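You operate a simulated robot arm through the tools that you are given. There is no shell and no other tool. Be economical: measure what you need, move in short steps, check, and stop when the job is done.

The job below is to be done with a simulated two-armed robot. You get a single attempt, and the scene is never put back.

JOB
Swap the lamps: green one off and packed, yellow one out and lit.
Fine: packed in the orange tray; the other out of it onto the bench; hold each lamp while you press its button. Set down upright: what you pick out.

It is judged by the outcome, as a careful person would: the job done as asked, and still so three seconds after it is handed in. It fails if anything else is knocked over, pushed out of place, dropped, spilled or broken.

ROBOT AND FRAMES
Two 7-joint arms with two-finger grippers on one trunk, on a base that drives. Base frame: it is fixed to the floor where the robot stands at the start and does not move with it; the origin is under the middle of the robot, x ahead of it, y to its left, z up; the surface under the hand at the start is at about z = 0.78. Lengths are in m, angles in degrees, forces in N, time in s.
The left shoulder is at the start at [0.033, 0.159, 1.181], the right one opposite. With the tool pointing down near the work surface each hand reaches from about 0.2 to 0.72 m from the robot's upright axis, wherever it stands, measured 20 degrees to its own side. Places, roughly: button of the green lamp [0.5, 0.2, 0.9]; button of the yellow lamp [0.5, -0.4, 0.9]; front of the steel bench [0.5, -0.2, 0.8]; orange tray [0.5, -0.5, 0.8]. Payload 2.45 kg a hand.
Tool frame (each hand has its own): the origin (TCP) lies between the finger pads and is the grasp point; the fingertips stand 0.026 m ahead of it; z points along the fingers, y is the line along which they close. Largest opening 0.096 m; the body of the gripper starts 0.069 m behind the TCP.
Orientation is that of the tool frame in the base frame, as [roll, pitch, yaw] about the fixed x, y, z axes, in that order (R = Rz(yaw) Ry(pitch) Rx(roll)). With the fingers straight down and closing along the base's y, the tool's x points along the base's -x, its y along +y and its z along -z.

CONTROLS
- The arms move only by the tool send_rows. It takes "left_deltas", "right_deltas" or both (then of equal length, played together; a hand with none holds still); each is a list of rows, each a list of 7 numbers: the finger opening in m, from 0 to 0.096, then the shift along the tool's x, y, z in units of 40 mm (1.0 is 40 mm), then the turn, a rotation vector about the tool's x, y, z in units of 5 degrees (1.0 is 5 degrees). In form: [[fingers, x, y, z, wx, wy, wz], ...]. A call has 1 to 20 rows; each row shifts and turns the commanded pose from where the row before left it, along the tool's axes as they then stand. A call with a number of a shift or a turn outside -1 to 1 is refused whole. Each row takes 0.2 s and may step no farther than 0.05 m and 8.6 degrees from the row before; otherwise, or with a gripper value out of range, the whole call is refused. Where a pose cannot be reached the arm comes as near as it can. A force on the tool above 40 N (or 10 N above the force at the start of the call, whichever is more), or a blocked arm, ends the call early, and 0.2 s more pass. The fingers move at their own pace and stop on an object; they squeeze with about 38 N. The grip force told is the motor's: it shows also when the fingers shut on nothing. Time passes only in rows, and 0.2 s behind the last, so rows that do not move let the fingers close. It gives the time, the measured TCP pose, the force on the tool (base axes), the opening and the grip force at its end, in the units of the frame above (readings bear some noise), with the torque about the TCP (base axes, N m) and any sound that the robot's microphone picked up, and new pictures: "views" is both (left out), scene, wrist or none (wrist: the cameras of the hands that moved).
- Cameras (640 x 400 px; columns grow to the right, rows downward): "scene" is now at [0.0514, -0.0078, 1.633]; the picture's right is [-0.35, -0.94, -0.00], its down [-0.86, 0.32, -0.41] and it looks along [0.38, -0.14, -0.91] (base axes); focal length 247 px, centre (320, 200). "left" rides on the left gripper at [0.082, -0.003, -0.098] in its tool frame; the picture's right is [0.04, 1.00, 0.00], its down [-0.73, 0.03, -0.68] and it looks along [-0.68, 0.03, 0.73] (tool axes); focal length 256 px, centre (320, 200). "right" rides on the right gripper at [0.082, 0.003, -0.098] in its tool frame; the picture's right is [-0.04, 1.00, 0.00], its down [-0.73, -0.03, -0.68] and it looks along [-0.68, -0.03, 0.73] (tool axes); focal length 256 px, centre (320, 200). There is no depth. A picture from a camera that has moved, and an enlarged one, comes with that camera's place and axes in the base frame and with its lens. The place of the scene camera against the robot may be out by one fixed shift of up to 0.025 m in any direction.
- move_column(by): slides the trunk up (or, below 0, down) by that many m; the arms and the scene camera ride with it, the base frame stays. It gives what a move gives, with no picture.
- steer(legs): drives the robot by 1 to 6 legs, each [ahead, left, turn to the left] in m, m and degrees, along the robot's own axes; the way and the turn of a leg run together, so that a leg with both is an arc; at most 1.5 m and 180 degrees a leg. The arms and the cameras ride along, it lands a little off, and it stops where it bumps. It gives what a move gives, and a new picture of the scene camera.
- turn_head(pan, tilt): turns the head with the scene camera to pan (to the left, within 120 degrees either way) and tilt (down, from -29 to 69), counted from straight ahead of the robot. It gives what a move gives, and a new picture of the scene camera.
- inspect(camera, box): a new picture of the part [left, top, right, bottom] of that camera's present view, enlarged. It takes no simulated time.
- job_done(): hands the job in; it is judged then, once.

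Work in short steps. Places have to be worked out from the pictures, the camera data and where the tool is seen: move nearer, look again, correct. Check each grasp and each placing, and mend what went wrong. You have 120 turns and 260 pictures in all, those below and enlarged ones among them. Open the grippers and draw the arms clear of the work before you hand the job in, unless the task says otherwise; then end with one line.

The tools are called as name(argument=value, ...) on one line, values as JSON. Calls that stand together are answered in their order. send_rows: Moves the arms, as the interface text tells. Its arguments: {"type":"object","properties":{"left_deltas":{"type":"array"},"right_deltas":{"type":"array"},"views":{"type":"string","enum":["both","scene","wrist","none"]}},"required":[]} The other tools are called the same way: move_column (by) slides the trunk up or down; steer (legs) drives the base; turn_head (pan, tilt) turns the head that bears the scene camera; inspect (camera, box) takes an enlarged picture of a part of a camera's view; job_done () hands the job in.

At the start:

```text
time: 0.0
left_eef_pos: [0.4501, 0.041, 1.1582]
left_ee_rot: [179.9, -0.1, -180.0]
left_contact_force: [0.0, 0.0, 0.1]
left_torque: [-0.01, 0.0, 0.03]
left_opening: 0.0962
left_finger_force: 0.0
right_eef_pos: [0.3319, -0.3092, 1.1536]
right_ee_rot: [179.9, 0.0, 180.0]
right_contact_force: [0.2, 0.2, 0.5]
right_torque: [0.02, 0.02, -0.01]
right_opening: 0.0959
right_finger_force: 0.1
trunk travel left (down, up): [-0.35, 0.217]
robot x, y, heading: [0.0034, 0.0001, -0.0]
head pan, tilt: [-20.4, 65.8]
```

scene: 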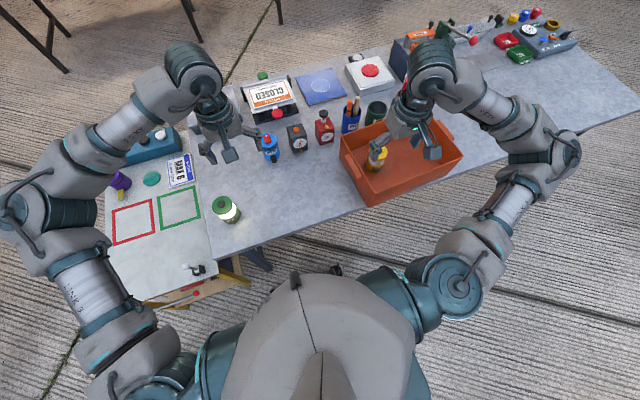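
right: 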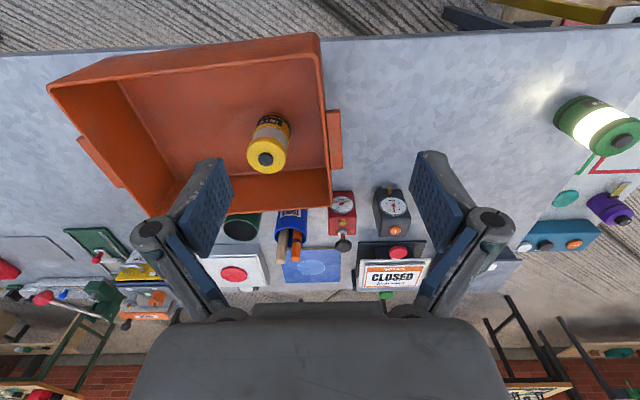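
left: 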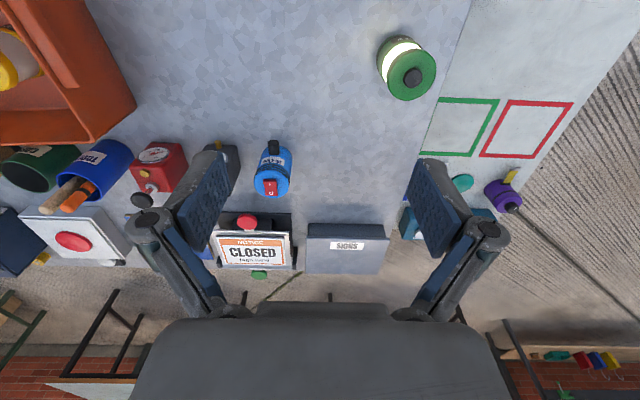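

The green lamp is lit on the bench and the yellow one stands in the orange tray. I enlarge both lamps to see their shape and buttons.

inspect(camera="left", box=[340, 10, 500, 110])

inspect(camera="right", box=[40, 20, 360, 220])

inspect(camera="scene", box=[180, 80, 500, 280])

```text
4.00 times, centred on (420, 60) of left
camera zoom: at [0.3698, 0.0379, 1.256], right [-0.04, 1.0, 0.0], down [0.73, 0.03, 0.68], along [0.68, 0.03, -0.73], focal length 1024 px, centre (-80, 760)
```

zoom: 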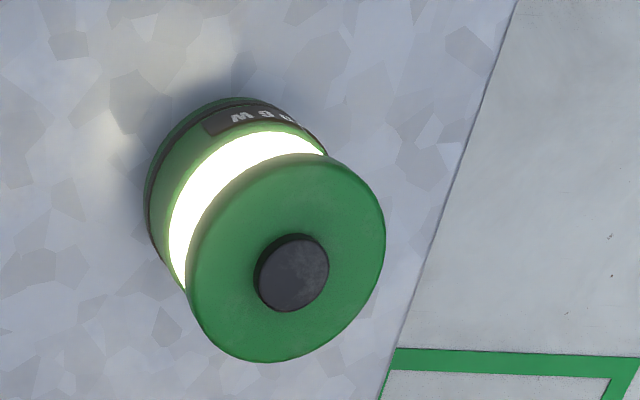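

```text
2.00 times, centred on (200, 120) of right
camera zoom: at [0.2506, -0.3059, 1.2512], right [0.04, 1.0, 0.0], down [0.73, -0.03, 0.68], along [0.68, -0.03, -0.73], focal length 512 px, centre (560, 360)
```

zoom: 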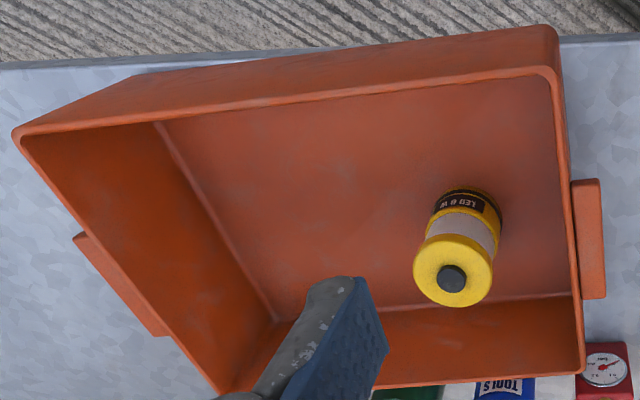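

```text
2.00 times, centred on (340, 180) of scene
camera zoom: at [0.0514, -0.0078, 1.633], right [-0.35, -0.94, 0.0], down [-0.86, 0.32, -0.41], along [0.38, -0.14, -0.91], focal length 494 px, centre (280, 240)
```

zoom: 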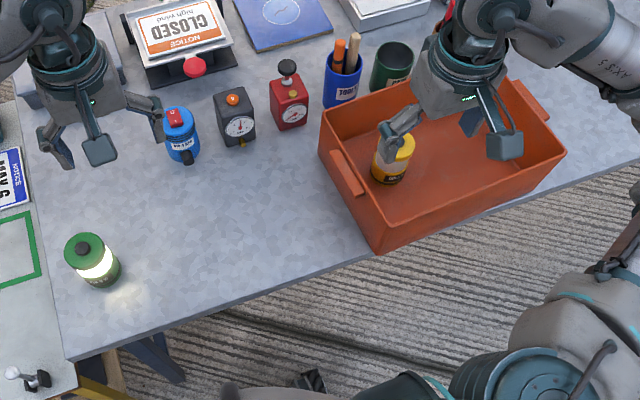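

Triangulating, the green button is at about (0.477, 0.167, 0.90) and the yellow one at about (0.48, −0.405, 0.90). The caps are about 6 cm wide. I bring the left hand behind the green lamp and tilt it 45° forward, so the top stays free for the right hand to press.

send_rows(left_deltas=[[0.096, 0.36, 0.79, 0.8, 0, 0, 0], [0.096, 0.36, 0.79, 0.8, 0, 0, 0], [0.096, 0.36, 0.79, 0.8, 0, 0, 0], [0.096, 0.36, 0.79, 0.8, 0, 0, 0], [0.096, 0, 0, 0, 0, -1, 0], [0.096, 0, 0, 0, 0, -1, 0], [0.096, 0, 0, 0, 0, -1, 0], [0.096, 0, 0, 0, 0, -1, 0], [0.096, 0, 0, 0, 0, -1, 0], [0.096, 0, 0, 0, 0, -1, 0], [0.096, 0, 0, 0, 0, -1, 0], [0.096, 0, 0, 0, 0, -1, 0], [0.096, 0, 0, 0, 0, -1, 0]])

```text
time: 2.8
left_eef_pos: [0.4302, 0.1591, 1.0326]
left_ee_rot: [180.0, 45.1, 180.0]
left_contact_force: [0.7, -0.4, -0.5]
left_torque: [0.04, 0.02, -0.01]
left_opening: 0.096
left_finger_force: 0.0
left hand out of reach, approached as far as the arm can: row 11, 12, 13
right_eef_pos: [0.3292, -0.3075, 1.1542]
right_ee_rot: [179.9, -0.1, -179.9]
right_contact_force: [-0.4, 0.3, 0.3]
right_torque: [0.0, 0.0, -0.01]
right_opening: 0.0964
right_finger_force: 0.0
trunk travel left (down, up): [-0.35, 0.217]
robot x, y, heading: [0.0038, -0.0028, -0.4]
head pan, tilt: [-20.4, 65.8]
camera scene: at [0.0505, -0.0061, 1.633], right [-0.35, -0.94, 0.0], down [-0.86, 0.32, -0.41], along [0.38, -0.14, -0.91], focal length 247 px, centre (320, 200)
camera left: at [0.3036, 0.1551, 1.0439], right [-0.03, 1.0, -0.03], down [0.04, 0.03, 1.0], along [1.0, 0.03, -0.04], focal length 256 px, centre (320, 200)
```

scene: 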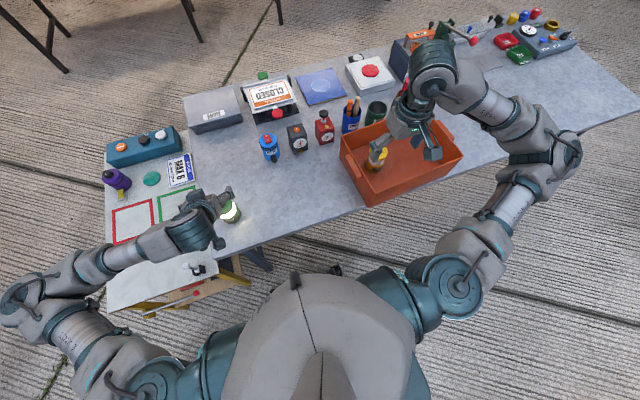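
left: 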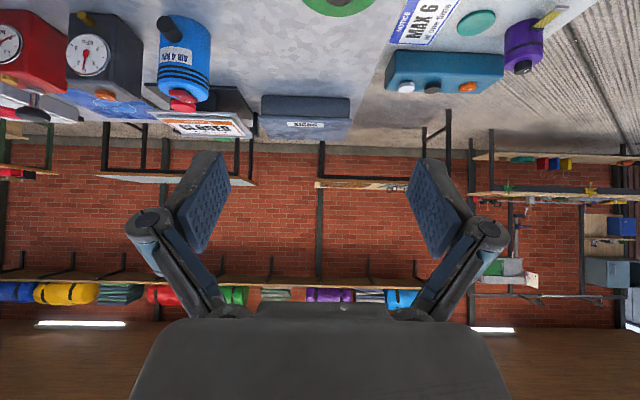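

The 45° pose is cramped this close to the body, so I back the robot off 0.10 m. Nothing is near the hands at this height.

steer(legs=[[-0.1, 0, 0]])

```text
time: 4.0
left_eef_pos: [0.3299, 0.158, 1.0331]
left_ee_rot: [-180.0, 45.1, -180.0]
left_contact_force: [0.3, 0.4, 1.3]
left_torque: [-0.02, -0.02, 0.01]
left_opening: 0.0961
left_finger_force: 0.1
right_eef_pos: [0.2279, -0.3073, 1.1543]
right_ee_rot: [-179.9, 0.0, 179.9]
right_contact_force: [0.5, -0.7, -0.3]
right_torque: [-0.01, -0.02, -0.02]
right_opening: 0.096
right_finger_force: 0.1
trunk travel left (down, up): [-0.35, 0.217]
robot x, y, heading: [-0.0977, 0.0012, -0.2]
head pan, tilt: [-20.4, 65.8]
camera scene: at [-0.0498, -0.0057, 1.633], right [-0.35, -0.94, 0.0], down [-0.86, 0.32, -0.41], along [0.38, -0.14, -0.91], focal length 247 px, centre (320, 200)
```

scene: 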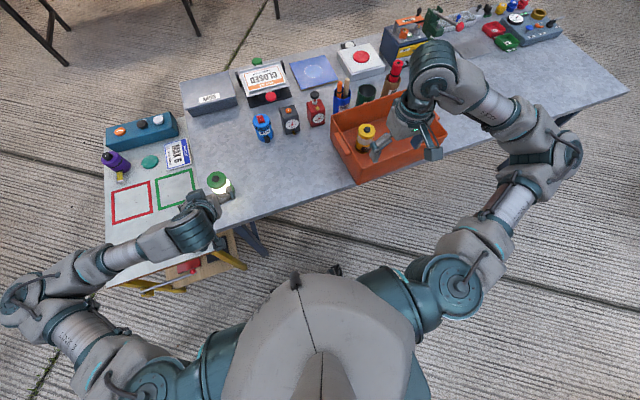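

The lamp now has room in front of the hand. I move the left hand to about 0.12 m behind the lamp along the tilted approach line.

send_rows(left_deltas=[[0.096, 0.236, 0.075, 0.978, 0, 0, 0], [0.096, 0.236, 0.075, 0.978, 0, 0, 0], [0.096, 0.236, 0.075, 0.978, 0, 0, 0], [0.096, 0, 0, 0, 0, 0, 0]])

```text
time: 5.0
left_eef_pos: [0.3904, 0.1691, 0.9318]
left_ee_rot: [-180.0, 45.2, 179.9]
left_contact_force: [0.0, 0.1, -0.3]
left_torque: [-0.03, 0.02, 0.0]
left_opening: 0.0958
left_finger_force: 0.0
right_eef_pos: [0.2262, -0.3076, 1.1556]
right_ee_rot: [-180.0, 0.1, 179.9]
right_contact_force: [0.4, 0.0, -0.1]
right_torque: [-0.01, 0.02, -0.01]
right_opening: 0.096
right_finger_force: 0.1
trunk travel left (down, up): [-0.35, 0.217]
robot x, y, heading: [-0.1011, -0.0002, 0.2]
head pan, tilt: [-20.4, 65.8]
camera scene: at [-0.0505, -0.0058, 1.633], right [-0.35, -0.94, 0.0], down [-0.86, 0.32, -0.41], along [0.38, -0.14, -0.91], focal length 247 px, centre (320, 200)
camera left: at [0.2635, 0.164, 0.9429], right [-0.03, 1.0, -0.03], down [0.03, 0.03, 1.0], along [1.0, 0.03, -0.04], focal length 256 px, centre (320, 200)
```

scene: 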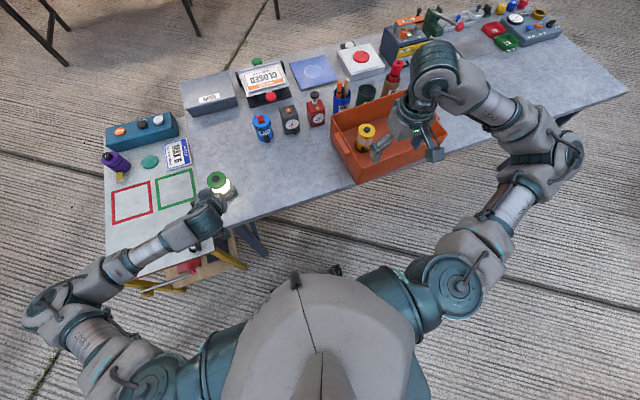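
left: 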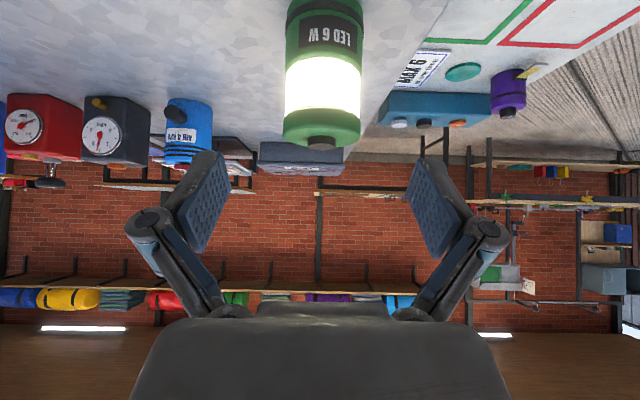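

The lamp is centred between the fingers and is about 65 mm wide. I slide in along the tool axis with the fingers open.

send_rows(left_deltas=[[0.096, 0, 0.02, 0.97, 0, 0, 0], [0.096, 0, 0.02, 0.97, 0, 0, 0], [0.096, 0, 0.01, 0.97, 0, 0, 0], [0.096, 0, 0, 0, 0, 0, 0]])

```text
time: 6.0
left_eef_pos: [0.47, 0.1693, 0.8518]
left_ee_rot: [179.9, 45.3, 179.9]
left_contact_force: [0.5, 0.1, -0.3]
left_torque: [0.0, -0.03, -0.02]
left_opening: 0.0961
left_finger_force: 0.1
right_eef_pos: [0.2236, -0.3076, 1.1559]
right_ee_rot: [-180.0, 0.4, 180.0]
right_contact_force: [0.0, 0.2, 0.8]
right_torque: [0.04, -0.02, 0.02]
right_opening: 0.0959
right_finger_force: 0.0
trunk travel left (down, up): [-0.35, 0.217]
robot x, y, heading: [-0.101, 0.0007, -0.4]
head pan, tilt: [-20.4, 65.8]
camera scene: at [-0.0509, -0.0063, 1.6331], right [-0.35, -0.94, 0.0], down [-0.86, 0.32, -0.41], along [0.38, -0.14, -0.91], focal length 247 px, centre (320, 200)
camera left: at [0.3439, 0.165, 0.8622], right [-0.03, 1.0, -0.03], down [0.03, 0.03, 1.0], along [1.0, 0.03, -0.04], focal length 256 px, centre (320, 200)
```

scene: 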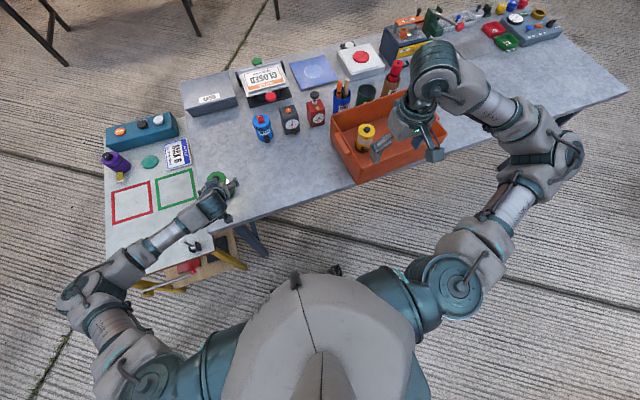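
left: 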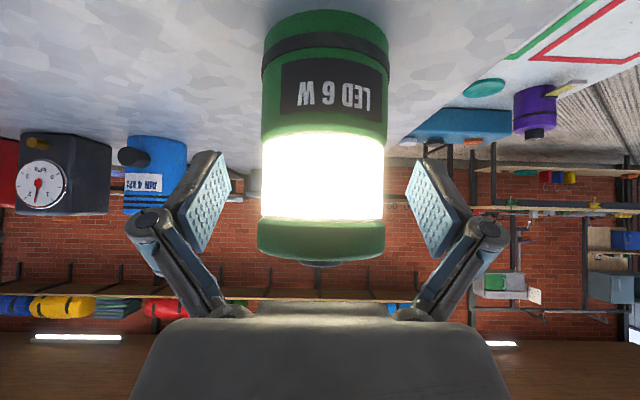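

The lamp is centred in the gripper with the palm clear of the cap. I close the fingers.

send_rows(left_deltas=[[0.08, 0, 0, 0, 0, 0, 0], [0.06, 0, 0, 0, 0, 0, 0], [0.04, 0, 0, 0, 0, 0, 0], [0.04, 0, 0, 0, 0, 0, 0], [0.04, 0, 0, 0, 0, 0, 0]])

```text
time: 7.2
left_eef_pos: [0.4705, 0.1694, 0.8513]
left_ee_rot: [-180.0, 45.1, 180.0]
left_contact_force: [1.3, 0.7, 0.8]
left_torque: [-0.08, -0.05, 0.05]
left_opening: 0.0649
left_finger_force: 37.9
right_eef_pos: [0.2242, -0.3068, 1.1556]
right_ee_rot: [180.0, 0.2, 180.0]
right_contact_force: [0.5, 0.5, 0.1]
right_torque: [-0.05, 0.04, 0.02]
right_opening: 0.0961
right_finger_force: 0.0
trunk travel left (down, up): [-0.35, 0.217]
robot x, y, heading: [-0.0983, -0.0003, 0.1]
head pan, tilt: [-20.4, 65.8]
camera scene: at [-0.0504, -0.006, 1.633], right [-0.35, -0.94, 0.0], down [-0.86, 0.32, -0.41], along [0.38, -0.14, -0.91], focal length 247 px, centre (320, 200)
camera left: at [0.3442, 0.1653, 0.8625], right [-0.03, 1.0, -0.03], down [0.03, 0.03, 1.0], along [1.0, 0.03, -0.04], focal length 256 px, centre (320, 200)
```

scene: 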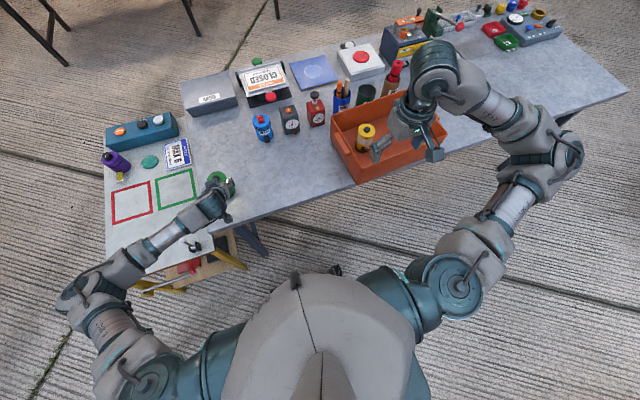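
left: 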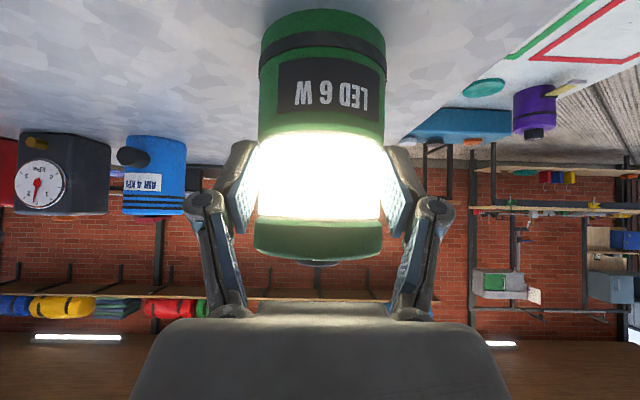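

The green lamp is held (opening 65 mm, full grip). Now I bring the right hand, fingers closed, high across to above the lamp, and lean it 25° so it stays clear of the left wrist.

send_rows(right_deltas=[[0, -0.525, 0.9875, 0.117, 0, 0, 0], [0, -0.525, 0.9875, 0.117, 0, 0, 0], [0, -0.525, 0.9875, 0.117, 0, 0, 0], [0, -0.525, 0.9875, 0.117, 0, 0, 0], [0, -0.525, 0.9875, 0.117, 0, 0, 0], [0, -0.525, 0.9875, 0.117, 0, 0, 0], [0, -0.525, 0.9875, 0.117, 0, 0, 0], [0, -0.525, 0.9875, 0.117, 0, 0, 0], [0, -0.525, 0.9875, 0.117, 0, 0, 0], [0, -0.525, 0.9875, 0.117, 0, 0, 0], [0, -0.525, 0.9875, 0.117, 0, 0, 0], [0, -0.525, 0.9875, 0.117, 0, 0, 0], [0, 0, 0, 0, -1, 0, 0], [0, 0, 0, 0, -1, 0, 0], [0, 0, 0, 0, -1, 0, 0], [0, 0, 0, 0, -1, 0, 0], [0, 0, 0, 0, -1, 0, 0], [0, 0, 0, 0, 0, 0, 0]])

```text
time: 11.0
left_eef_pos: [0.4705, 0.1713, 0.8513]
left_ee_rot: [-180.0, 45.3, -179.9]
left_contact_force: [-1.3, 2.3, 6.8]
left_torque: [-0.13, 0.01, 0.03]
left_opening: 0.065
left_finger_force: 38.1
right_eef_pos: [0.459, 0.1366, 1.1036]
right_ee_rot: [154.9, 0.3, 179.9]
right_contact_force: [-0.2, 0.1, -0.9]
right_torque: [0.0, -0.03, 0.03]
right_opening: 0.0
right_finger_force: 28.6
right hand out of reach, approached as far as the arm can: row 12
trunk travel left (down, up): [-0.35, 0.217]
robot x, y, heading: [-0.0996, -0.0011, 0.2]
head pan, tilt: [-20.4, 65.8]
camera scene: at [-0.0503, -0.002, 1.6331], right [-0.35, -0.94, 0.0], down [-0.86, 0.32, -0.41], along [0.38, -0.14, -0.91], focal length 247 px, centre (320, 200)
camera right: at [0.377, 0.0981, 1.1934], right [0.04, 0.91, 0.42], down [0.73, -0.31, 0.61], along [0.68, 0.28, -0.67], focal length 256 px, centre (320, 200)
```

scene: 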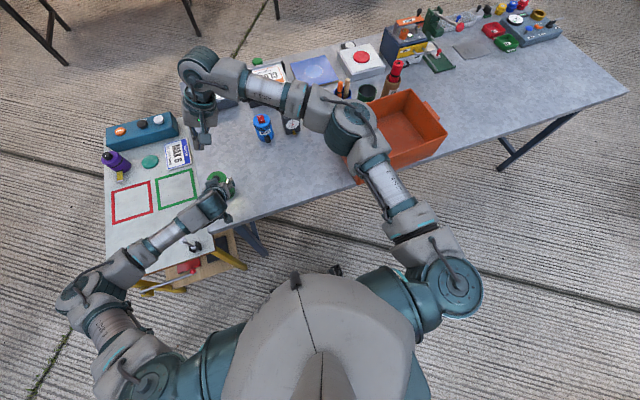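
right: 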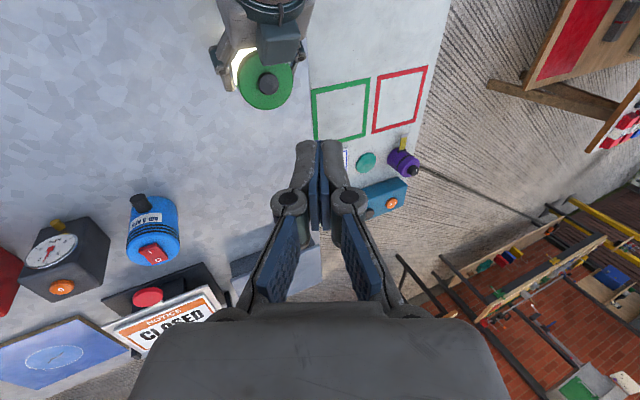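

The right arm is at its reach limit there. I lift the green lamp 4 cm and carry it with the left hand toward the middle, to y≈0.03, over clear bench.

send_rows(left_deltas=[[0.04, -0.5, 0, -0.5, 0, 0, 0], [0.04, -0.3, 0, -0.3, 0, 0, 0], [0.04, 0, -0.7, 0, 0, 0, 0], [0.04, 0, -0.7, 0, 0, 0, 0], [0.04, 0, -0.7, 0, 0, 0, 0], [0.04, 0, -0.7, 0, 0, 0, 0], [0.04, 0, -0.7, 0, 0, 0, 0], [0.04, 0, 0, 0, 0, 0, 0]])

```text
time: 12.8
left_eef_pos: [0.4719, 0.0306, 0.8946]
left_ee_rot: [-179.9, 45.2, 180.0]
left_contact_force: [-0.4, -0.4, -4.0]
left_torque: [-0.01, 0.03, -0.01]
left_opening: 0.0648
left_finger_force: 37.7
right_eef_pos: [0.4592, 0.1369, 1.1033]
right_ee_rot: [155.0, 0.2, 179.9]
right_contact_force: [0.0, 0.0, -1.7]
right_torque: [-0.02, -0.05, 0.05]
right_opening: 0.0
right_finger_force: 28.1
trunk travel left (down, up): [-0.35, 0.217]
robot x, y, heading: [-0.1015, 0.0, 0.1]
head pan, tilt: [-20.4, 65.8]
camera scene: at [-0.0478, -0.0043, 1.6329], right [-0.35, -0.94, 0.0], down [-0.86, 0.32, -0.41], along [0.38, -0.14, -0.91], focal length 247 px, centre (320, 200)
camera left: at [0.3451, 0.0258, 0.9055], right [-0.03, 1.0, -0.03], down [0.04, 0.03, 1.0], along [1.0, 0.03, -0.04], focal length 256 px, centre (320, 200)
```

scene: 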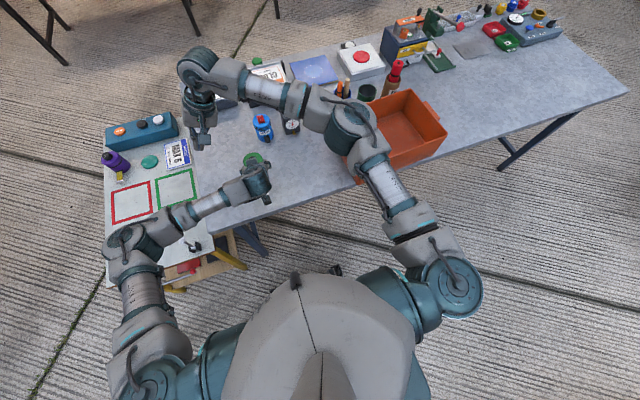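
left: 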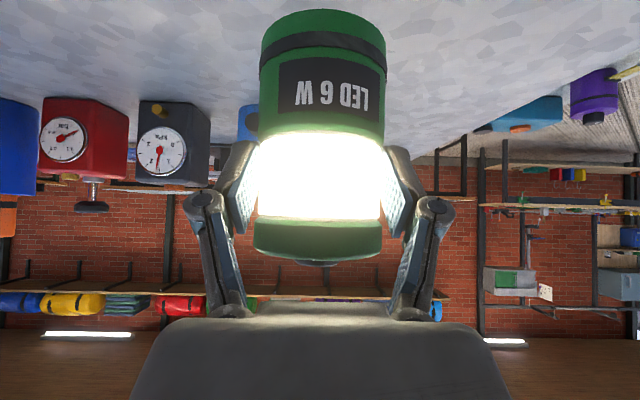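

The lamp is firmly held. I lower it back onto the bench at y≈0.03 and bring the right fingertips to about 7 cm over its button.

send_rows(left_deltas=[[0.04, 0.35, 0, 0.35, 0, 0, 0], [0.04, 0.25, 0, 0.25, 0, 0, 0], [0.04, 0.14, 0, 0.14, 0, 0, 0], [0.04, 0, 0, 0, 0, 0, 0], [0.04, 0, 0, 0, 0, 0, 0], [0.04, 0, 0, 0, 0, 0, 0]], right_deltas=[[0, 0, 0, 0, 0, 0, 0], [0, -0.106, -0.884, 0.298, 0, 0, 0], [0, -0.106, -0.884, 0.298, 0, 0, 0], [0, -0.106, -0.884, 0.298, 0, 0, 0], [0, -0.106, -0.884, 0.298, 0, 0, 0], [0, 0, 0, 0, 0, 0, 0]])

```text
time: 14.2
left_eef_pos: [0.4729, 0.0297, 0.8535]
left_ee_rot: [-179.9, 45.2, -179.9]
left_contact_force: [0.1, 0.2, -3.7]
left_torque: [-0.04, 0.03, -0.03]
left_opening: 0.0653
left_finger_force: 38.1
right_eef_pos: [0.4773, 0.028, 1.0034]
right_ee_rot: [155.0, 0.3, 179.9]
right_contact_force: [0.1, -0.6, -0.1]
right_torque: [-0.01, -0.02, 0.03]
right_opening: 0.0
right_finger_force: 28.3
trunk travel left (down, up): [-0.35, 0.217]
robot x, y, heading: [-0.0998, -0.0028, -0.2]
head pan, tilt: [-20.4, 65.8]
camera scene: at [-0.0479, -0.0044, 1.633], right [-0.35, -0.94, 0.0], down [-0.86, 0.32, -0.41], along [0.38, -0.14, -0.91], focal length 247 px, centre (320, 200)
camera right: at [0.395, -0.0113, 1.0917], right [0.04, 0.91, 0.42], down [0.73, -0.31, 0.61], along [0.68, 0.28, -0.67], focal length 256 px, centre (320, 200)
camera left: at [0.3451, 0.026, 0.8638], right [-0.03, 1.0, -0.03], down [0.03, 0.03, 1.0], along [1.0, 0.03, -0.04], focal length 256 px, centre (320, 200)
```

scene: 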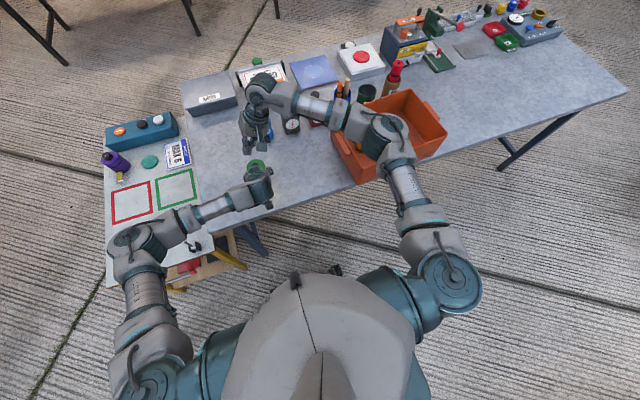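
right: 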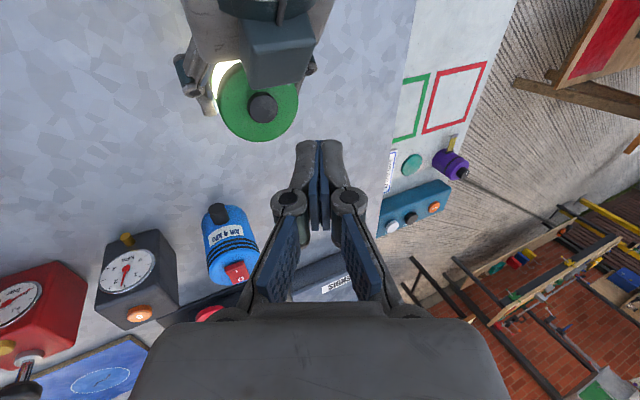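
left: 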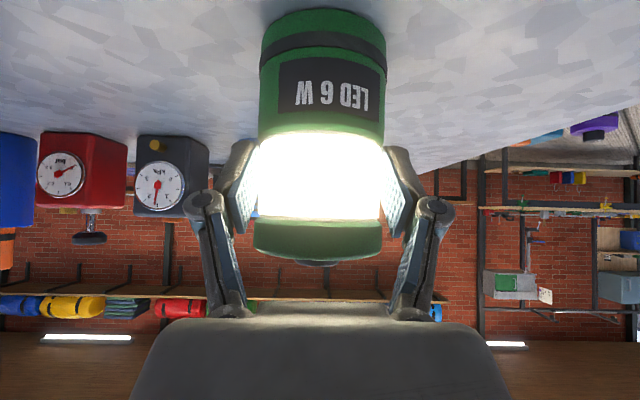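

The button, seen from the right camera, is at about (0.473, 0.025, 0.905) and the tip is nearly above it. I lower to just above the button, correcting 4 mm in x.

send_rows(right_deltas=[[0, 0.05, -0.36, 0.736, 0, 0, 0], [0, 0.05, -0.36, 0.736, 0, 0, 0], [0, 0, 0, 0, 0, 0, 0]], views="wrist")

inspect(camera="scene", box=[200, 110, 320, 210])

```text
time: 15.0
left_eef_pos: [0.4721, 0.0292, 0.8525]
left_ee_rot: [-179.9, 45.2, 179.9]
left_contact_force: [-0.4, 0.3, -3.1]
left_torque: [0.02, 0.04, 0.01]
left_opening: 0.0646
left_finger_force: 37.6
right_eef_pos: [0.4737, 0.0267, 0.9349]
right_ee_rot: [155.0, 0.2, 179.9]
right_contact_force: [0.0, -0.1, -0.1]
right_torque: [-0.02, 0.03, 0.0]
right_opening: 0.0001
right_finger_force: 28.3
trunk travel left (down, up): [-0.35, 0.217]
robot x, y, heading: [-0.1044, -0.0006, -0.0]
head pan, tilt: [-20.4, 65.8]
camera right: at [0.3919, -0.0126, 1.024], right [0.04, 0.91, 0.42], down [0.73, -0.31, 0.61], along [0.68, 0.28, -0.67], focal length 256 px, centre (320, 200)
```

right: 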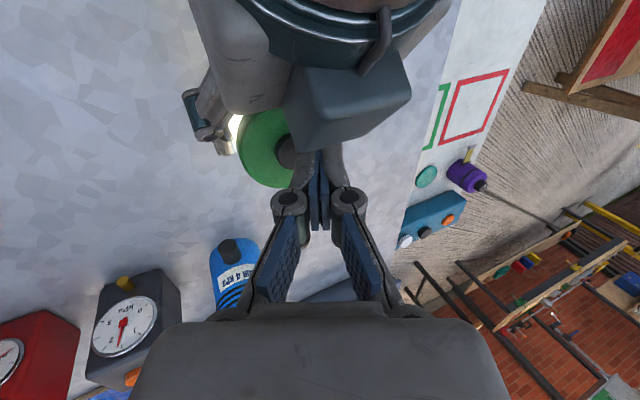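

```text
4.00 times, centred on (260, 160) of scene
camera zoom: at [-0.0479, -0.0047, 1.633], right [-0.35, -0.94, 0.0], down [-0.86, 0.32, -0.41], along [0.38, -0.14, -0.91], focal length 989 px, centre (560, 360)
```

zoom: 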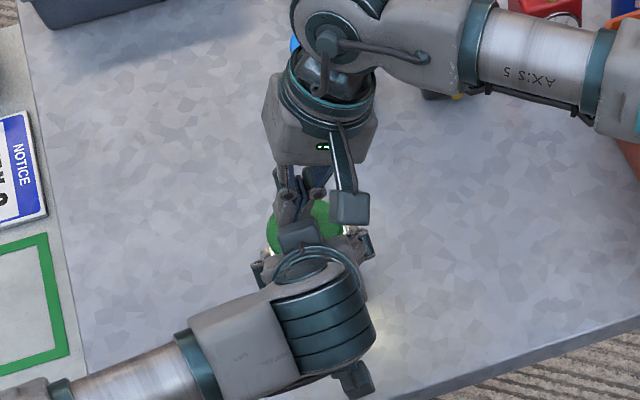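

The tip is over the button with no contact force yet. I press downward in small 4 mm steps and listen for a click.

send_rows(right_deltas=[[0, 0, -0.042, 0.091, 0, 0, 0], [0, 0, -0.042, 0.091, 0, 0, 0], [0, 0, -0.042, 0.091, 0, 0, 0]], views="wrist")

```text
time: 15.8
left_eef_pos: [0.4716, 0.0297, 0.8516]
left_ee_rot: [-179.8, 45.2, 180.0]
left_contact_force: [-0.1, 0.3, -2.9]
left_torque: [0.01, 0.0, 0.0]
left_opening: 0.0648
left_finger_force: 38.2
right_eef_pos: [0.4738, 0.0253, 0.923]
right_ee_rot: [155.0, 0.2, 179.9]
right_contact_force: [-0.4, 0.1, 0.2]
right_torque: [0.0, -0.01, 0.0]
right_opening: 0.0002
right_finger_force: 28.2
trunk travel left (down, up): [-0.35, 0.217]
robot x, y, heading: [-0.0979, -0.0022, -0.0]
head pan, tilt: [-20.4, 65.8]
camera right: at [0.3914, -0.0122, 1.0124], right [0.04, 0.91, 0.42], down [0.73, -0.31, 0.61], along [0.68, 0.28, -0.67], focal length 256 px, centre (320, 200)
```

right: 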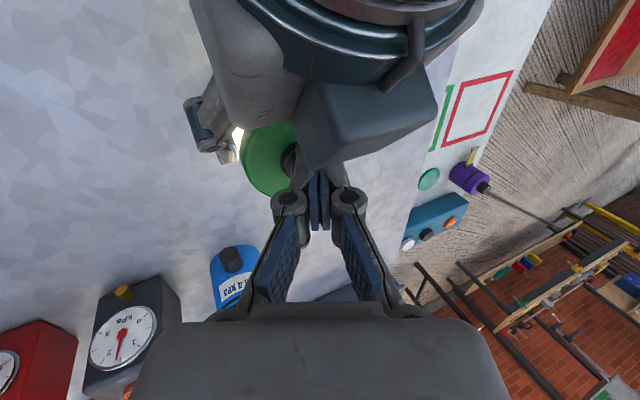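

No contact yet with the tip corner at z≈0.895. I continue in 3 mm steps.

send_rows(right_deltas=[[0, 0, -0.032, 0.068, 0, 0, 0], [0, 0, -0.032, 0.068, 0, 0, 0], [0, 0, -0.032, 0.068, 0, 0, 0]], views="wrist")

```text
time: 16.6
left_eef_pos: [0.4713, 0.0301, 0.8537]
left_ee_rot: [-179.9, 45.1, -180.0]
left_contact_force: [0.4, 0.0, -6.1]
left_torque: [-0.02, 0.1, -0.01]
left_opening: 0.0649
left_finger_force: 37.8
right_eef_pos: [0.4735, 0.0272, 0.9133]
right_ee_rot: [155.0, 0.4, 180.0]
right_contact_force: [-0.5, 0.7, 2.7]
right_torque: [0.0, 0.01, 0.03]
right_opening: 0.0
right_finger_force: 28.9
trunk travel left (down, up): [-0.35, 0.217]
robot x, y, heading: [-0.0987, 0.0022, -0.3]
head pan, tilt: [-20.4, 65.8]
heard: click
camera right: at [0.3913, -0.0126, 1.0034], right [0.04, 0.91, 0.42], down [0.73, -0.31, 0.61], along [0.68, 0.28, -0.67], focal length 256 px, centre (320, 200)
```

right: 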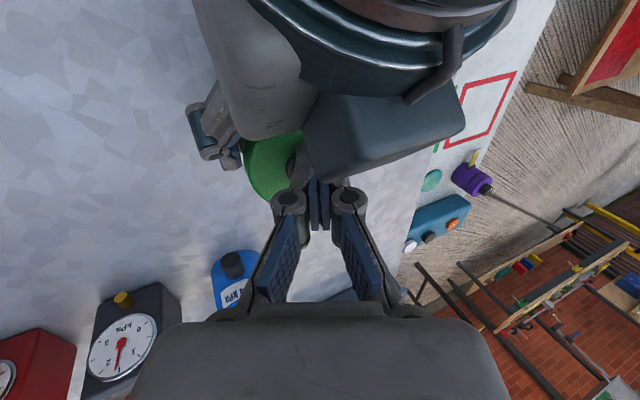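

A click sounded and the lit band went dark. I raise the right hand straight up and check the lamp.

send_rows(right_deltas=[[0, 0, 0.42, -0.9, 0, 0, 0], [0, 0, 0.42, -0.9, 0, 0, 0], [0, 0, 0.42, -0.9, 0, 0, 0], [0, 0, 0.42, -0.9, 0, 0, 0]], views="scene")

inspect(camera="left", box=[160, 0, 480, 280])

```text
time: 17.6
left_eef_pos: [0.4704, 0.029, 0.8524]
left_ee_rot: [-179.9, 45.3, -180.0]
left_contact_force: [0.4, -0.8, -2.9]
left_torque: [0.03, 0.05, -0.01]
left_opening: 0.065
left_finger_force: 38.3
right_eef_pos: [0.4729, 0.0255, 1.0749]
right_ee_rot: [155.1, 0.2, 180.0]
right_contact_force: [-0.3, 0.0, 0.7]
right_torque: [0.0, 0.04, 0.02]
right_opening: 0.0
right_finger_force: 28.8
trunk travel left (down, up): [-0.35, 0.217]
robot x, y, heading: [-0.1011, -0.0006, -0.2]
head pan, tilt: [-20.4, 65.8]
camera scene: at [-0.0487, -0.0043, 1.633], right [-0.35, -0.94, 0.0], down [-0.86, 0.32, -0.41], along [0.38, -0.14, -0.91], focal length 247 px, centre (320, 200)
```

scene: 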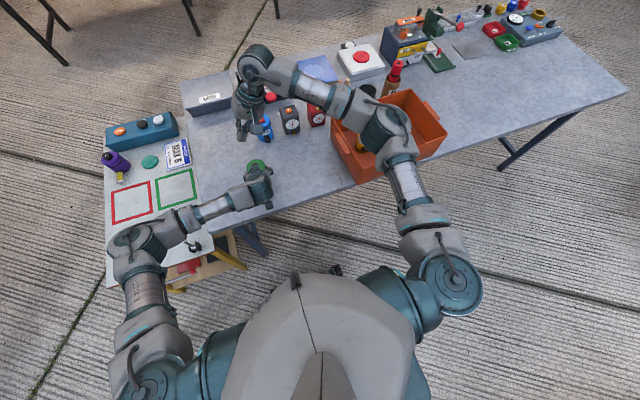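

```text
1.43 times, centred on (320, 140) of left
camera zoom: at [0.3448, 0.026, 0.864], right [-0.03, 1.0, -0.03], down [0.03, 0.03, 1.0], along [1.0, 0.03, -0.04], focal length 366 px, centre (320, 286)
```

zoom: 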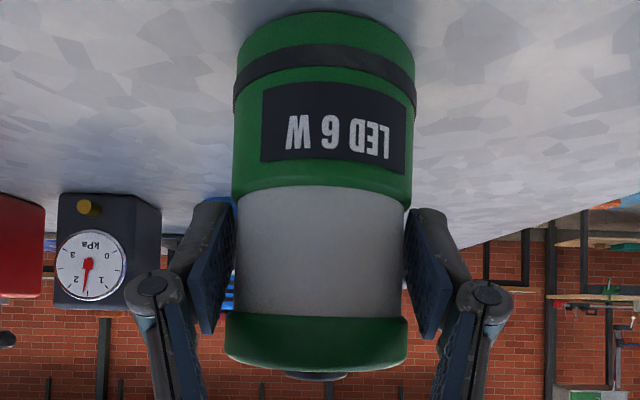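

The green lamp is off. I set it down here (1 mm lower), open the left hand and back it out along its approach line.

send_rows(left_deltas=[[0.04, 0.02, 0, 0.02, 0, 0, 0], [0.04, 0, 0, 0, 0, 0, 0], [0.07, 0, 0, 0, 0, 0, 0], [0.08, 0, 0, 0, 0, 0, 0], [0.096, 0, 0, 0, 0, 0, 0], [0.096, 0, 0, 0, 0, 0, 0], [0.096, 0, 0, -0.5, 0, 0, 0], [0.096, 0, 0, -1, 0, 0, 0], [0.096, 0, 0, -1, 0, 0, 0], [0.096, 0, 0, -0.7, 0, 0, 0], [0.096, 0, 1, 0, 0, 0, 0], [0.096, 0, 1, 0, 0, 0, 0], [0.096, 0, 1, 0, 0, 0, 0], [0.096, 0, 1, 0, 0, 0, 0]])

```text
time: 20.6
left_eef_pos: [0.3783, 0.1938, 0.9408]
left_ee_rot: [-179.7, 45.3, -179.9]
left_contact_force: [0.8, 0.6, 0.6]
left_torque: [0.03, 0.01, -0.01]
left_opening: 0.0959
left_finger_force: 0.1
right_eef_pos: [0.472, 0.0269, 1.075]
right_ee_rot: [155.2, 0.3, 179.9]
right_contact_force: [0.0, 1.1, -0.3]
right_torque: [-0.01, 0.0, -0.01]
right_opening: 0.0002
right_finger_force: 29.1
trunk travel left (down, up): [-0.35, 0.217]
robot x, y, heading: [-0.1001, 0.0005, -0.0]
head pan, tilt: [-20.4, 65.8]
camera scene: at [-0.0504, 0.0, 1.6331], right [-0.35, -0.94, 0.0], down [-0.86, 0.32, -0.41], along [0.38, -0.15, -0.91], focal length 247 px, centre (320, 200)
camera left: at [0.2519, 0.1902, 0.9514], right [-0.03, 1.0, -0.03], down [0.03, 0.03, 1.0], along [1.0, 0.02, -0.03], focal length 256 px, centre (320, 200)
```

scene: 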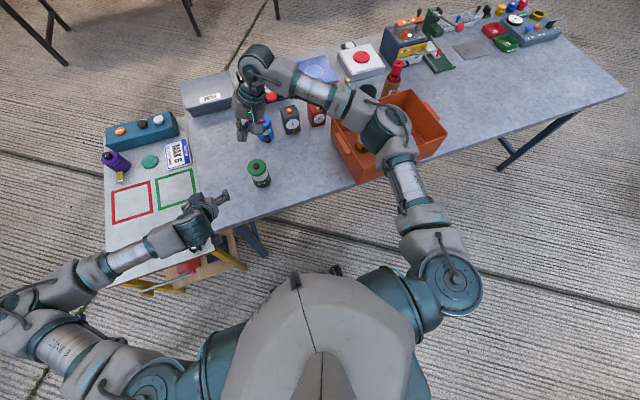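
left: 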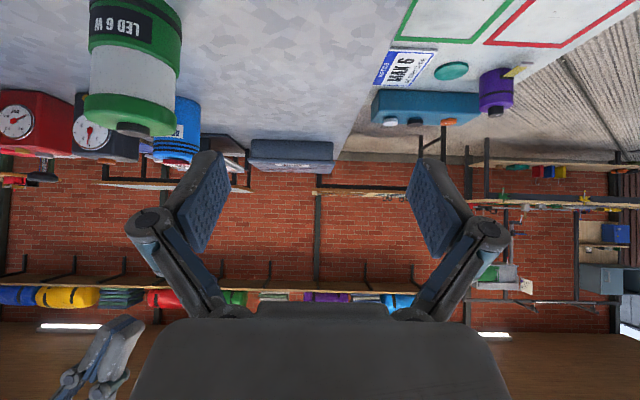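

The green lamp stands upright at about (0.472, 0.03). Now I move the right hand upright, open, to above the yellow lamp in the tray.

send_rows(right_deltas=[[0, 0, 0, 0, 1, 0, 0], [0, 0, 0, 0, 1, 0, 0], [0, 0, 0, 0, 1, 0, 0], [0, 0, 0, 0, 1, 0, 0], [0, 0, 0, 0, 1, 0, 0], [0.05, -0.02, -0.98, 0, 0, 0, 0], [0.096, -0.02, -0.98, 0, 0, 0, 0], [0.096, -0.02, -0.98, 0, 0, 0, 0], [0.096, -0.02, -0.98, 0, 0, 0, 0], [0.096, -0.02, -0.98, 0, 0, 0, 0], [0.096, -0.02, -0.98, 0, 0, 0, 0], [0.096, -0.02, -0.98, 0, 0, 0, 0], [0.096, -0.02, -0.98, 0, 0, 0, 0], [0.096, -0.02, -0.98, 0, 0, 0, 0], [0.096, -0.02, -0.98, 0, 0, 0, 0], [0.096, -0.02, -0.98, 0, 0, 0, 0], [0.096, 0, 0, 0, 0, 0, 0]])

```text
time: 24.2
left_eef_pos: [0.3788, 0.1917, 0.9403]
left_ee_rot: [-180.0, 45.2, 179.9]
left_contact_force: [-0.6, 0.1, -0.4]
left_torque: [-0.01, -0.02, 0.03]
left_opening: 0.0961
left_finger_force: 0.1
right_eef_pos: [0.4796, -0.4065, 1.0726]
right_ee_rot: [180.0, 0.2, 179.9]
right_contact_force: [0.7, -0.1, -0.2]
right_torque: [-0.04, -0.03, 0.0]
right_opening: 0.0958
right_finger_force: 0.1
trunk travel left (down, up): [-0.35, 0.217]
robot x, y, heading: [-0.0991, 0.0039, -0.1]
head pan, tilt: [-20.4, 65.8]
camera scene: at [-0.0494, -0.0066, 1.633], right [-0.35, -0.94, 0.0], down [-0.86, 0.32, -0.41], along [0.38, -0.14, -0.91], focal length 247 px, centre (320, 200)
camera right: at [0.3982, -0.4048, 1.1697], right [0.04, 1.0, 0.0], down [0.73, -0.03, 0.68], along [0.68, -0.03, -0.73], focal length 256 px, centre (320, 200)
```

scene: 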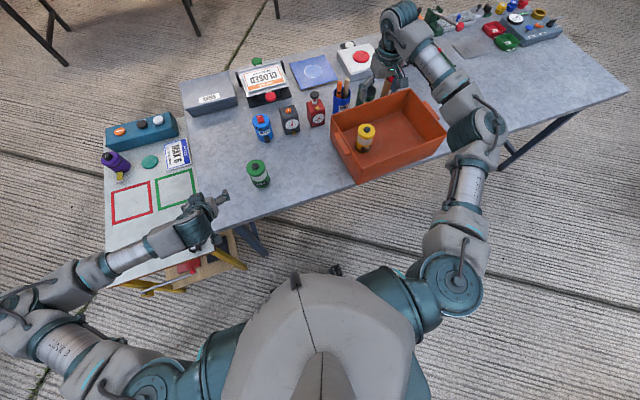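
right: 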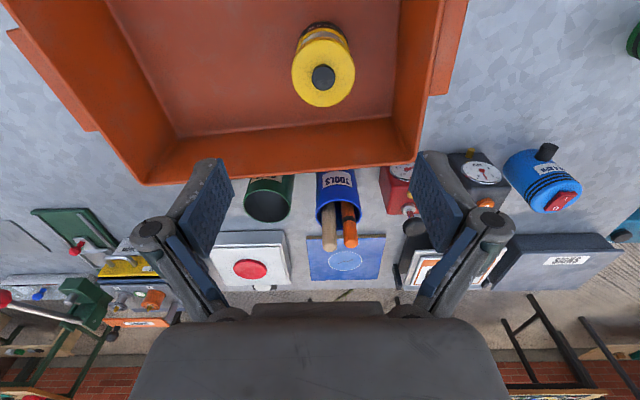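

The yellow button is at about (0.483, −0.406), nearly under the tool centre. I descend with open fingers to z≈0.857.

send_rows(right_deltas=[[0.096, -0.08, 0.02, 0.9, 0, 0, 0], [0.096, 0, 0, 0.9, 0, 0, 0], [0.096, 0, 0, 0.9, 0, 0, 0], [0.096, 0, 0, 0.9, 0, 0, 0], [0.096, 0, 0, 0.9, 0, 0, 0], [0.096, 0, 0, 0.89, 0, 0, 0], [0.096, 0, 0, 0, 0, 0, 0]])

```text
time: 25.8
left_eef_pos: [0.378, 0.1915, 0.9409]
left_ee_rot: [-179.9, 45.2, 179.9]
left_contact_force: [0.3, 0.2, 0.1]
left_torque: [0.02, 0.0, 0.01]
left_opening: 0.096
left_finger_force: 0.2
right_eef_pos: [0.487, -0.4069, 0.8571]
right_ee_rot: [180.0, 0.3, 179.9]
right_contact_force: [-0.5, -0.1, 0.4]
right_torque: [-0.02, 0.01, 0.02]
right_opening: 0.096
right_finger_force: 0.1
trunk travel left (down, up): [-0.35, 0.217]
robot x, y, heading: [-0.1017, -0.0005, -0.0]
head pan, tilt: [-20.4, 65.8]
camera scene: at [-0.0499, -0.0059, 1.633], right [-0.35, -0.94, 0.0], down [-0.86, 0.32, -0.41], along [0.38, -0.14, -0.91], focal length 247 px, centre (320, 200)
camera right: at [0.4037, -0.4032, 0.9545], right [0.04, 1.0, 0.0], down [0.73, -0.03, 0.68], along [0.68, -0.03, -0.73], focal length 256 px, centre (320, 200)
```

scene: 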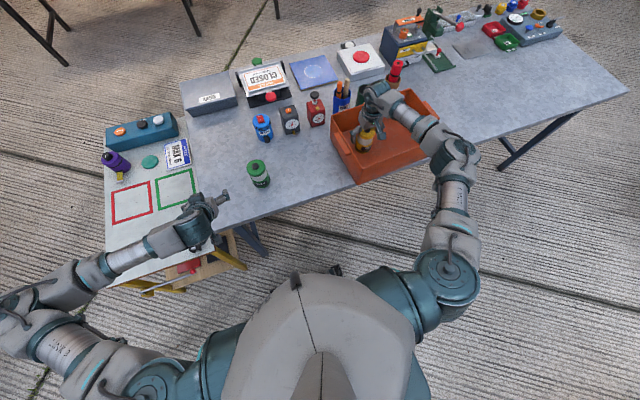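
right: 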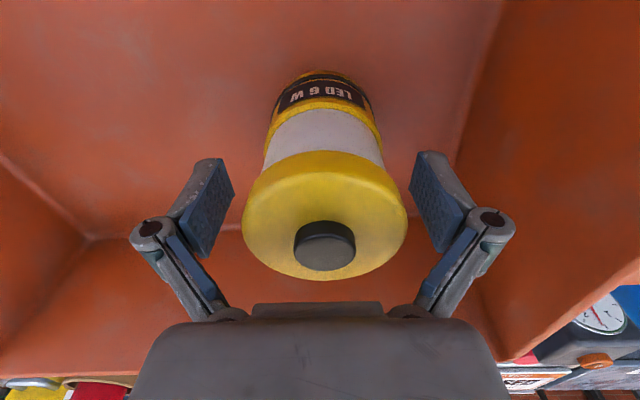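

The cap is centred in y but the tool is about 6 mm too far forward. I correct that and close the fingers.

send_rows(right_deltas=[[0.096, 0.15, 0.02, 0, 0, 0, 0], [0.08, 0, 0, 0, 0, 0, 0], [0.06, 0, 0, 0, 0, 0, 0], [0.04, 0, 0, 0, 0, 0, 0], [0.04, 0, 0, 0, 0, 0, 0], [0.04, 0, 0, 0, 0, 0, 0]], views="wrist")

```text
time: 27.2
left_eef_pos: [0.3802, 0.1924, 0.9404]
left_ee_rot: [180.0, 45.2, 180.0]
left_contact_force: [-0.2, -0.8, -0.3]
left_torque: [-0.01, 0.01, 0.02]
left_opening: 0.0961
left_finger_force: 0.2
right_eef_pos: [0.478, -0.4044, 0.8581]
right_ee_rot: [-180.0, 0.3, 179.9]
right_contact_force: [0.1, -1.6, 2.6]
right_torque: [0.04, 0.03, -0.03]
right_opening: 0.0651
right_finger_force: 38.4
trunk travel left (down, up): [-0.35, 0.217]
robot x, y, heading: [-0.1009, 0.0008, -0.3]
head pan, tilt: [-20.4, 65.8]
camera right: at [0.3975, -0.4015, 0.9549], right [0.04, 1.0, 0.0], down [0.73, -0.03, 0.68], along [0.68, -0.03, -0.73], focal length 256 px, centre (320, 200)
```

right: 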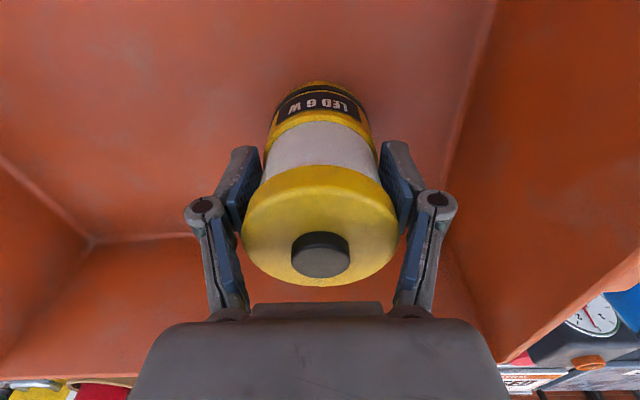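

The grip is on the cap (65 mm, 38 N). I lift 16 cm, clear of the tray, then move over to y≈−0.13.

send_rows(right_deltas=[[0.04, 0, 0, -0.4, 0, 0, 0], [0.04, 0, 0, -0.9, 0, 0, 0], [0.04, 0, 0, -0.9, 0, 0, 0], [0.04, 0, 0, -0.9, 0, 0, 0], [0.04, 0, 0, -0.9, 0, 0, 0], [0.04, 0, 0.4, 0, 0, 0, 0], [0.04, 0, 0.9, 0, 0, 0, 0], [0.04, 0, 0.9, 0, 0, 0, 0], [0.04, 0, 0.9, 0, 0, 0, 0], [0.04, 0, 0.9, 0, 0, 0, 0], [0.04, 0, 0.9, 0, 0, 0, 0], [0.04, 0, 0.9, 0, 0, 0, 0], [0.04, 0, 0.9, 0, 0, 0, 0], [0.04, 0, 0.1, 0, 0, 0, 0]])

```text
time: 30.2
left_eef_pos: [0.3792, 0.1935, 0.9403]
left_ee_rot: [-179.8, 45.2, -180.0]
left_contact_force: [-0.2, -0.5, -0.1]
left_torque: [-0.01, 0.0, 0.02]
left_opening: 0.096
left_finger_force: 0.1
right_eef_pos: [0.4765, -0.1293, 1.0175]
right_ee_rot: [-179.9, 0.1, 179.9]
right_contact_force: [-0.6, -0.1, -3.9]
right_torque: [0.01, 0.02, 0.01]
right_opening: 0.0654
right_finger_force: 37.8
trunk travel left (down, up): [-0.35, 0.217]
robot x, y, heading: [-0.1033, -0.0022, -0.2]
head pan, tilt: [-20.4, 65.8]
camera scene: at [-0.0485, -0.0021, 1.633], right [-0.35, -0.94, 0.0], down [-0.86, 0.32, -0.41], along [0.38, -0.14, -0.91], focal length 247 px, centre (320, 200)
camera right: at [0.3944, -0.1262, 1.1148], right [0.04, 1.0, 0.0], down [0.73, -0.03, 0.68], along [0.68, -0.03, -0.73], focal length 256 px, centre (320, 200)
```

scene: 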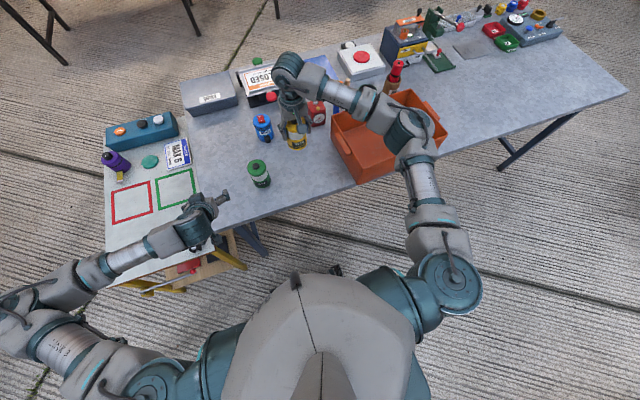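
right: 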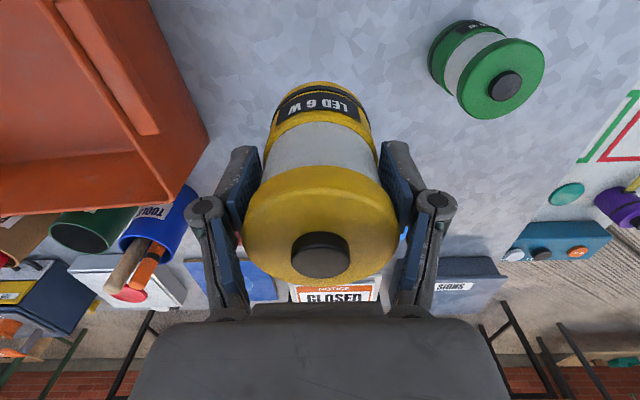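

Free bench lies below the yellow lamp, with the green one 16 cm to the left. I lower it to about 1 cm above the bench.

send_rows(right_deltas=[[0.04, 0, 0, 0.95, 0, 0, 0], [0.04, 0, 0, 0.95, 0, 0, 0], [0.04, 0, 0, 0.9, 0, 0, 0], [0.04, 0, 0, 0.7, 0, 0, 0], [0.04, 0, 0, 0.25, 0, 0, 0], [0.04, 0, 0, 0, 0, 0, 0]], views="scene")

inspect(camera="left", box=[0, 0, 320, 200])

```text
time: 31.6
left_eef_pos: [0.3787, 0.1934, 0.9402]
left_ee_rot: [-179.9, 45.2, -180.0]
left_contact_force: [0.0, 0.1, -0.9]
left_torque: [-0.01, 0.0, 0.02]
left_opening: 0.0959
left_finger_force: 0.0
right_eef_pos: [0.4785, -0.1286, 0.8675]
right_ee_rot: [-179.9, 0.3, 180.0]
right_contact_force: [0.1, -0.3, -3.1]
right_torque: [0.02, 0.01, -0.02]
right_opening: 0.0653
right_finger_force: 38.1
trunk travel left (down, up): [-0.35, 0.217]
robot x, y, heading: [-0.1025, -0.0016, 0.0]
head pan, tilt: [-20.4, 65.8]
camera scene: at [-0.0484, -0.0036, 1.633], right [-0.35, -0.94, 0.0], down [-0.86, 0.32, -0.41], along [0.38, -0.14, -0.91], focal length 247 px, centre (320, 200)
```

scene: 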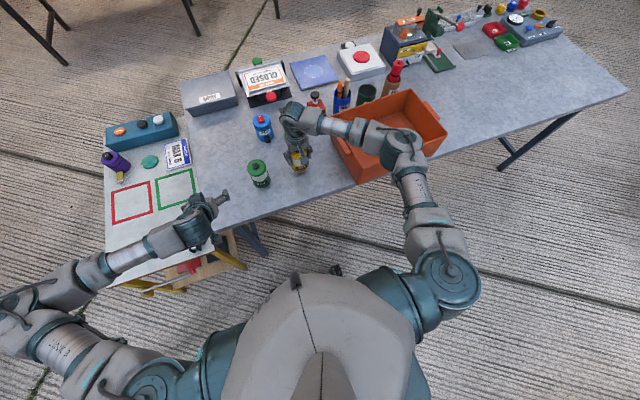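

```text
2.00 times, centred on (160, 100) of left
camera zoom: at [0.2529, 0.1888, 0.9514], right [-0.03, 1.0, -0.03], down [0.04, 0.03, 1.0], along [1.0, 0.03, -0.04], focal length 512 px, centre (640, 400)
```

zoom: 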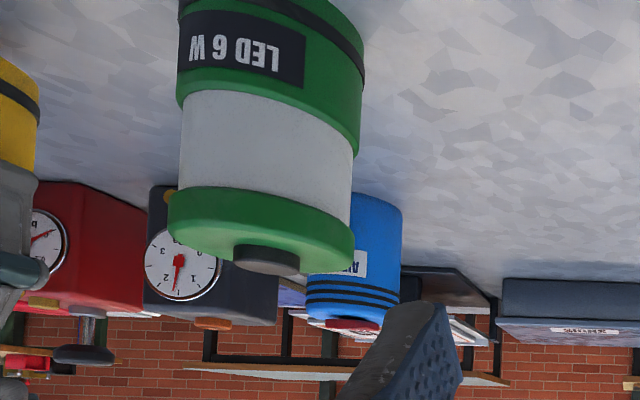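

Yellow hangs about 1 cm above the bench. I lower in 2 mm steps until the bench carries it.

send_rows(right_deltas=[[0.04, 0, 0, 0.08, 0, 0, 0], [0.04, 0, 0, 0.05, 0, 0, 0], [0.04, 0, 0, 0.05, 0, 0, 0], [0.04, 0, 0, 0.05, 0, 0, 0], [0.04, 0, 0, 0, 0, 0, 0]], views="none")

```text
time: 32.8
left_eef_pos: [0.3806, 0.1928, 0.9397]
left_ee_rot: [-179.9, 45.2, -180.0]
left_contact_force: [0.2, -0.5, -0.4]
left_torque: [0.02, 0.0, 0.02]
left_opening: 0.0963
left_finger_force: 0.0
right_eef_pos: [0.4789, -0.1294, 0.8584]
right_ee_rot: [-179.9, 0.2, 179.9]
right_contact_force: [0.1, 0.2, -3.6]
right_torque: [-0.01, 0.0, 0.0]
right_opening: 0.065
right_finger_force: 37.5
trunk travel left (down, up): [-0.35, 0.217]
robot x, y, heading: [-0.1024, 0.0004, 0.2]
head pan, tilt: [-20.4, 65.8]
```

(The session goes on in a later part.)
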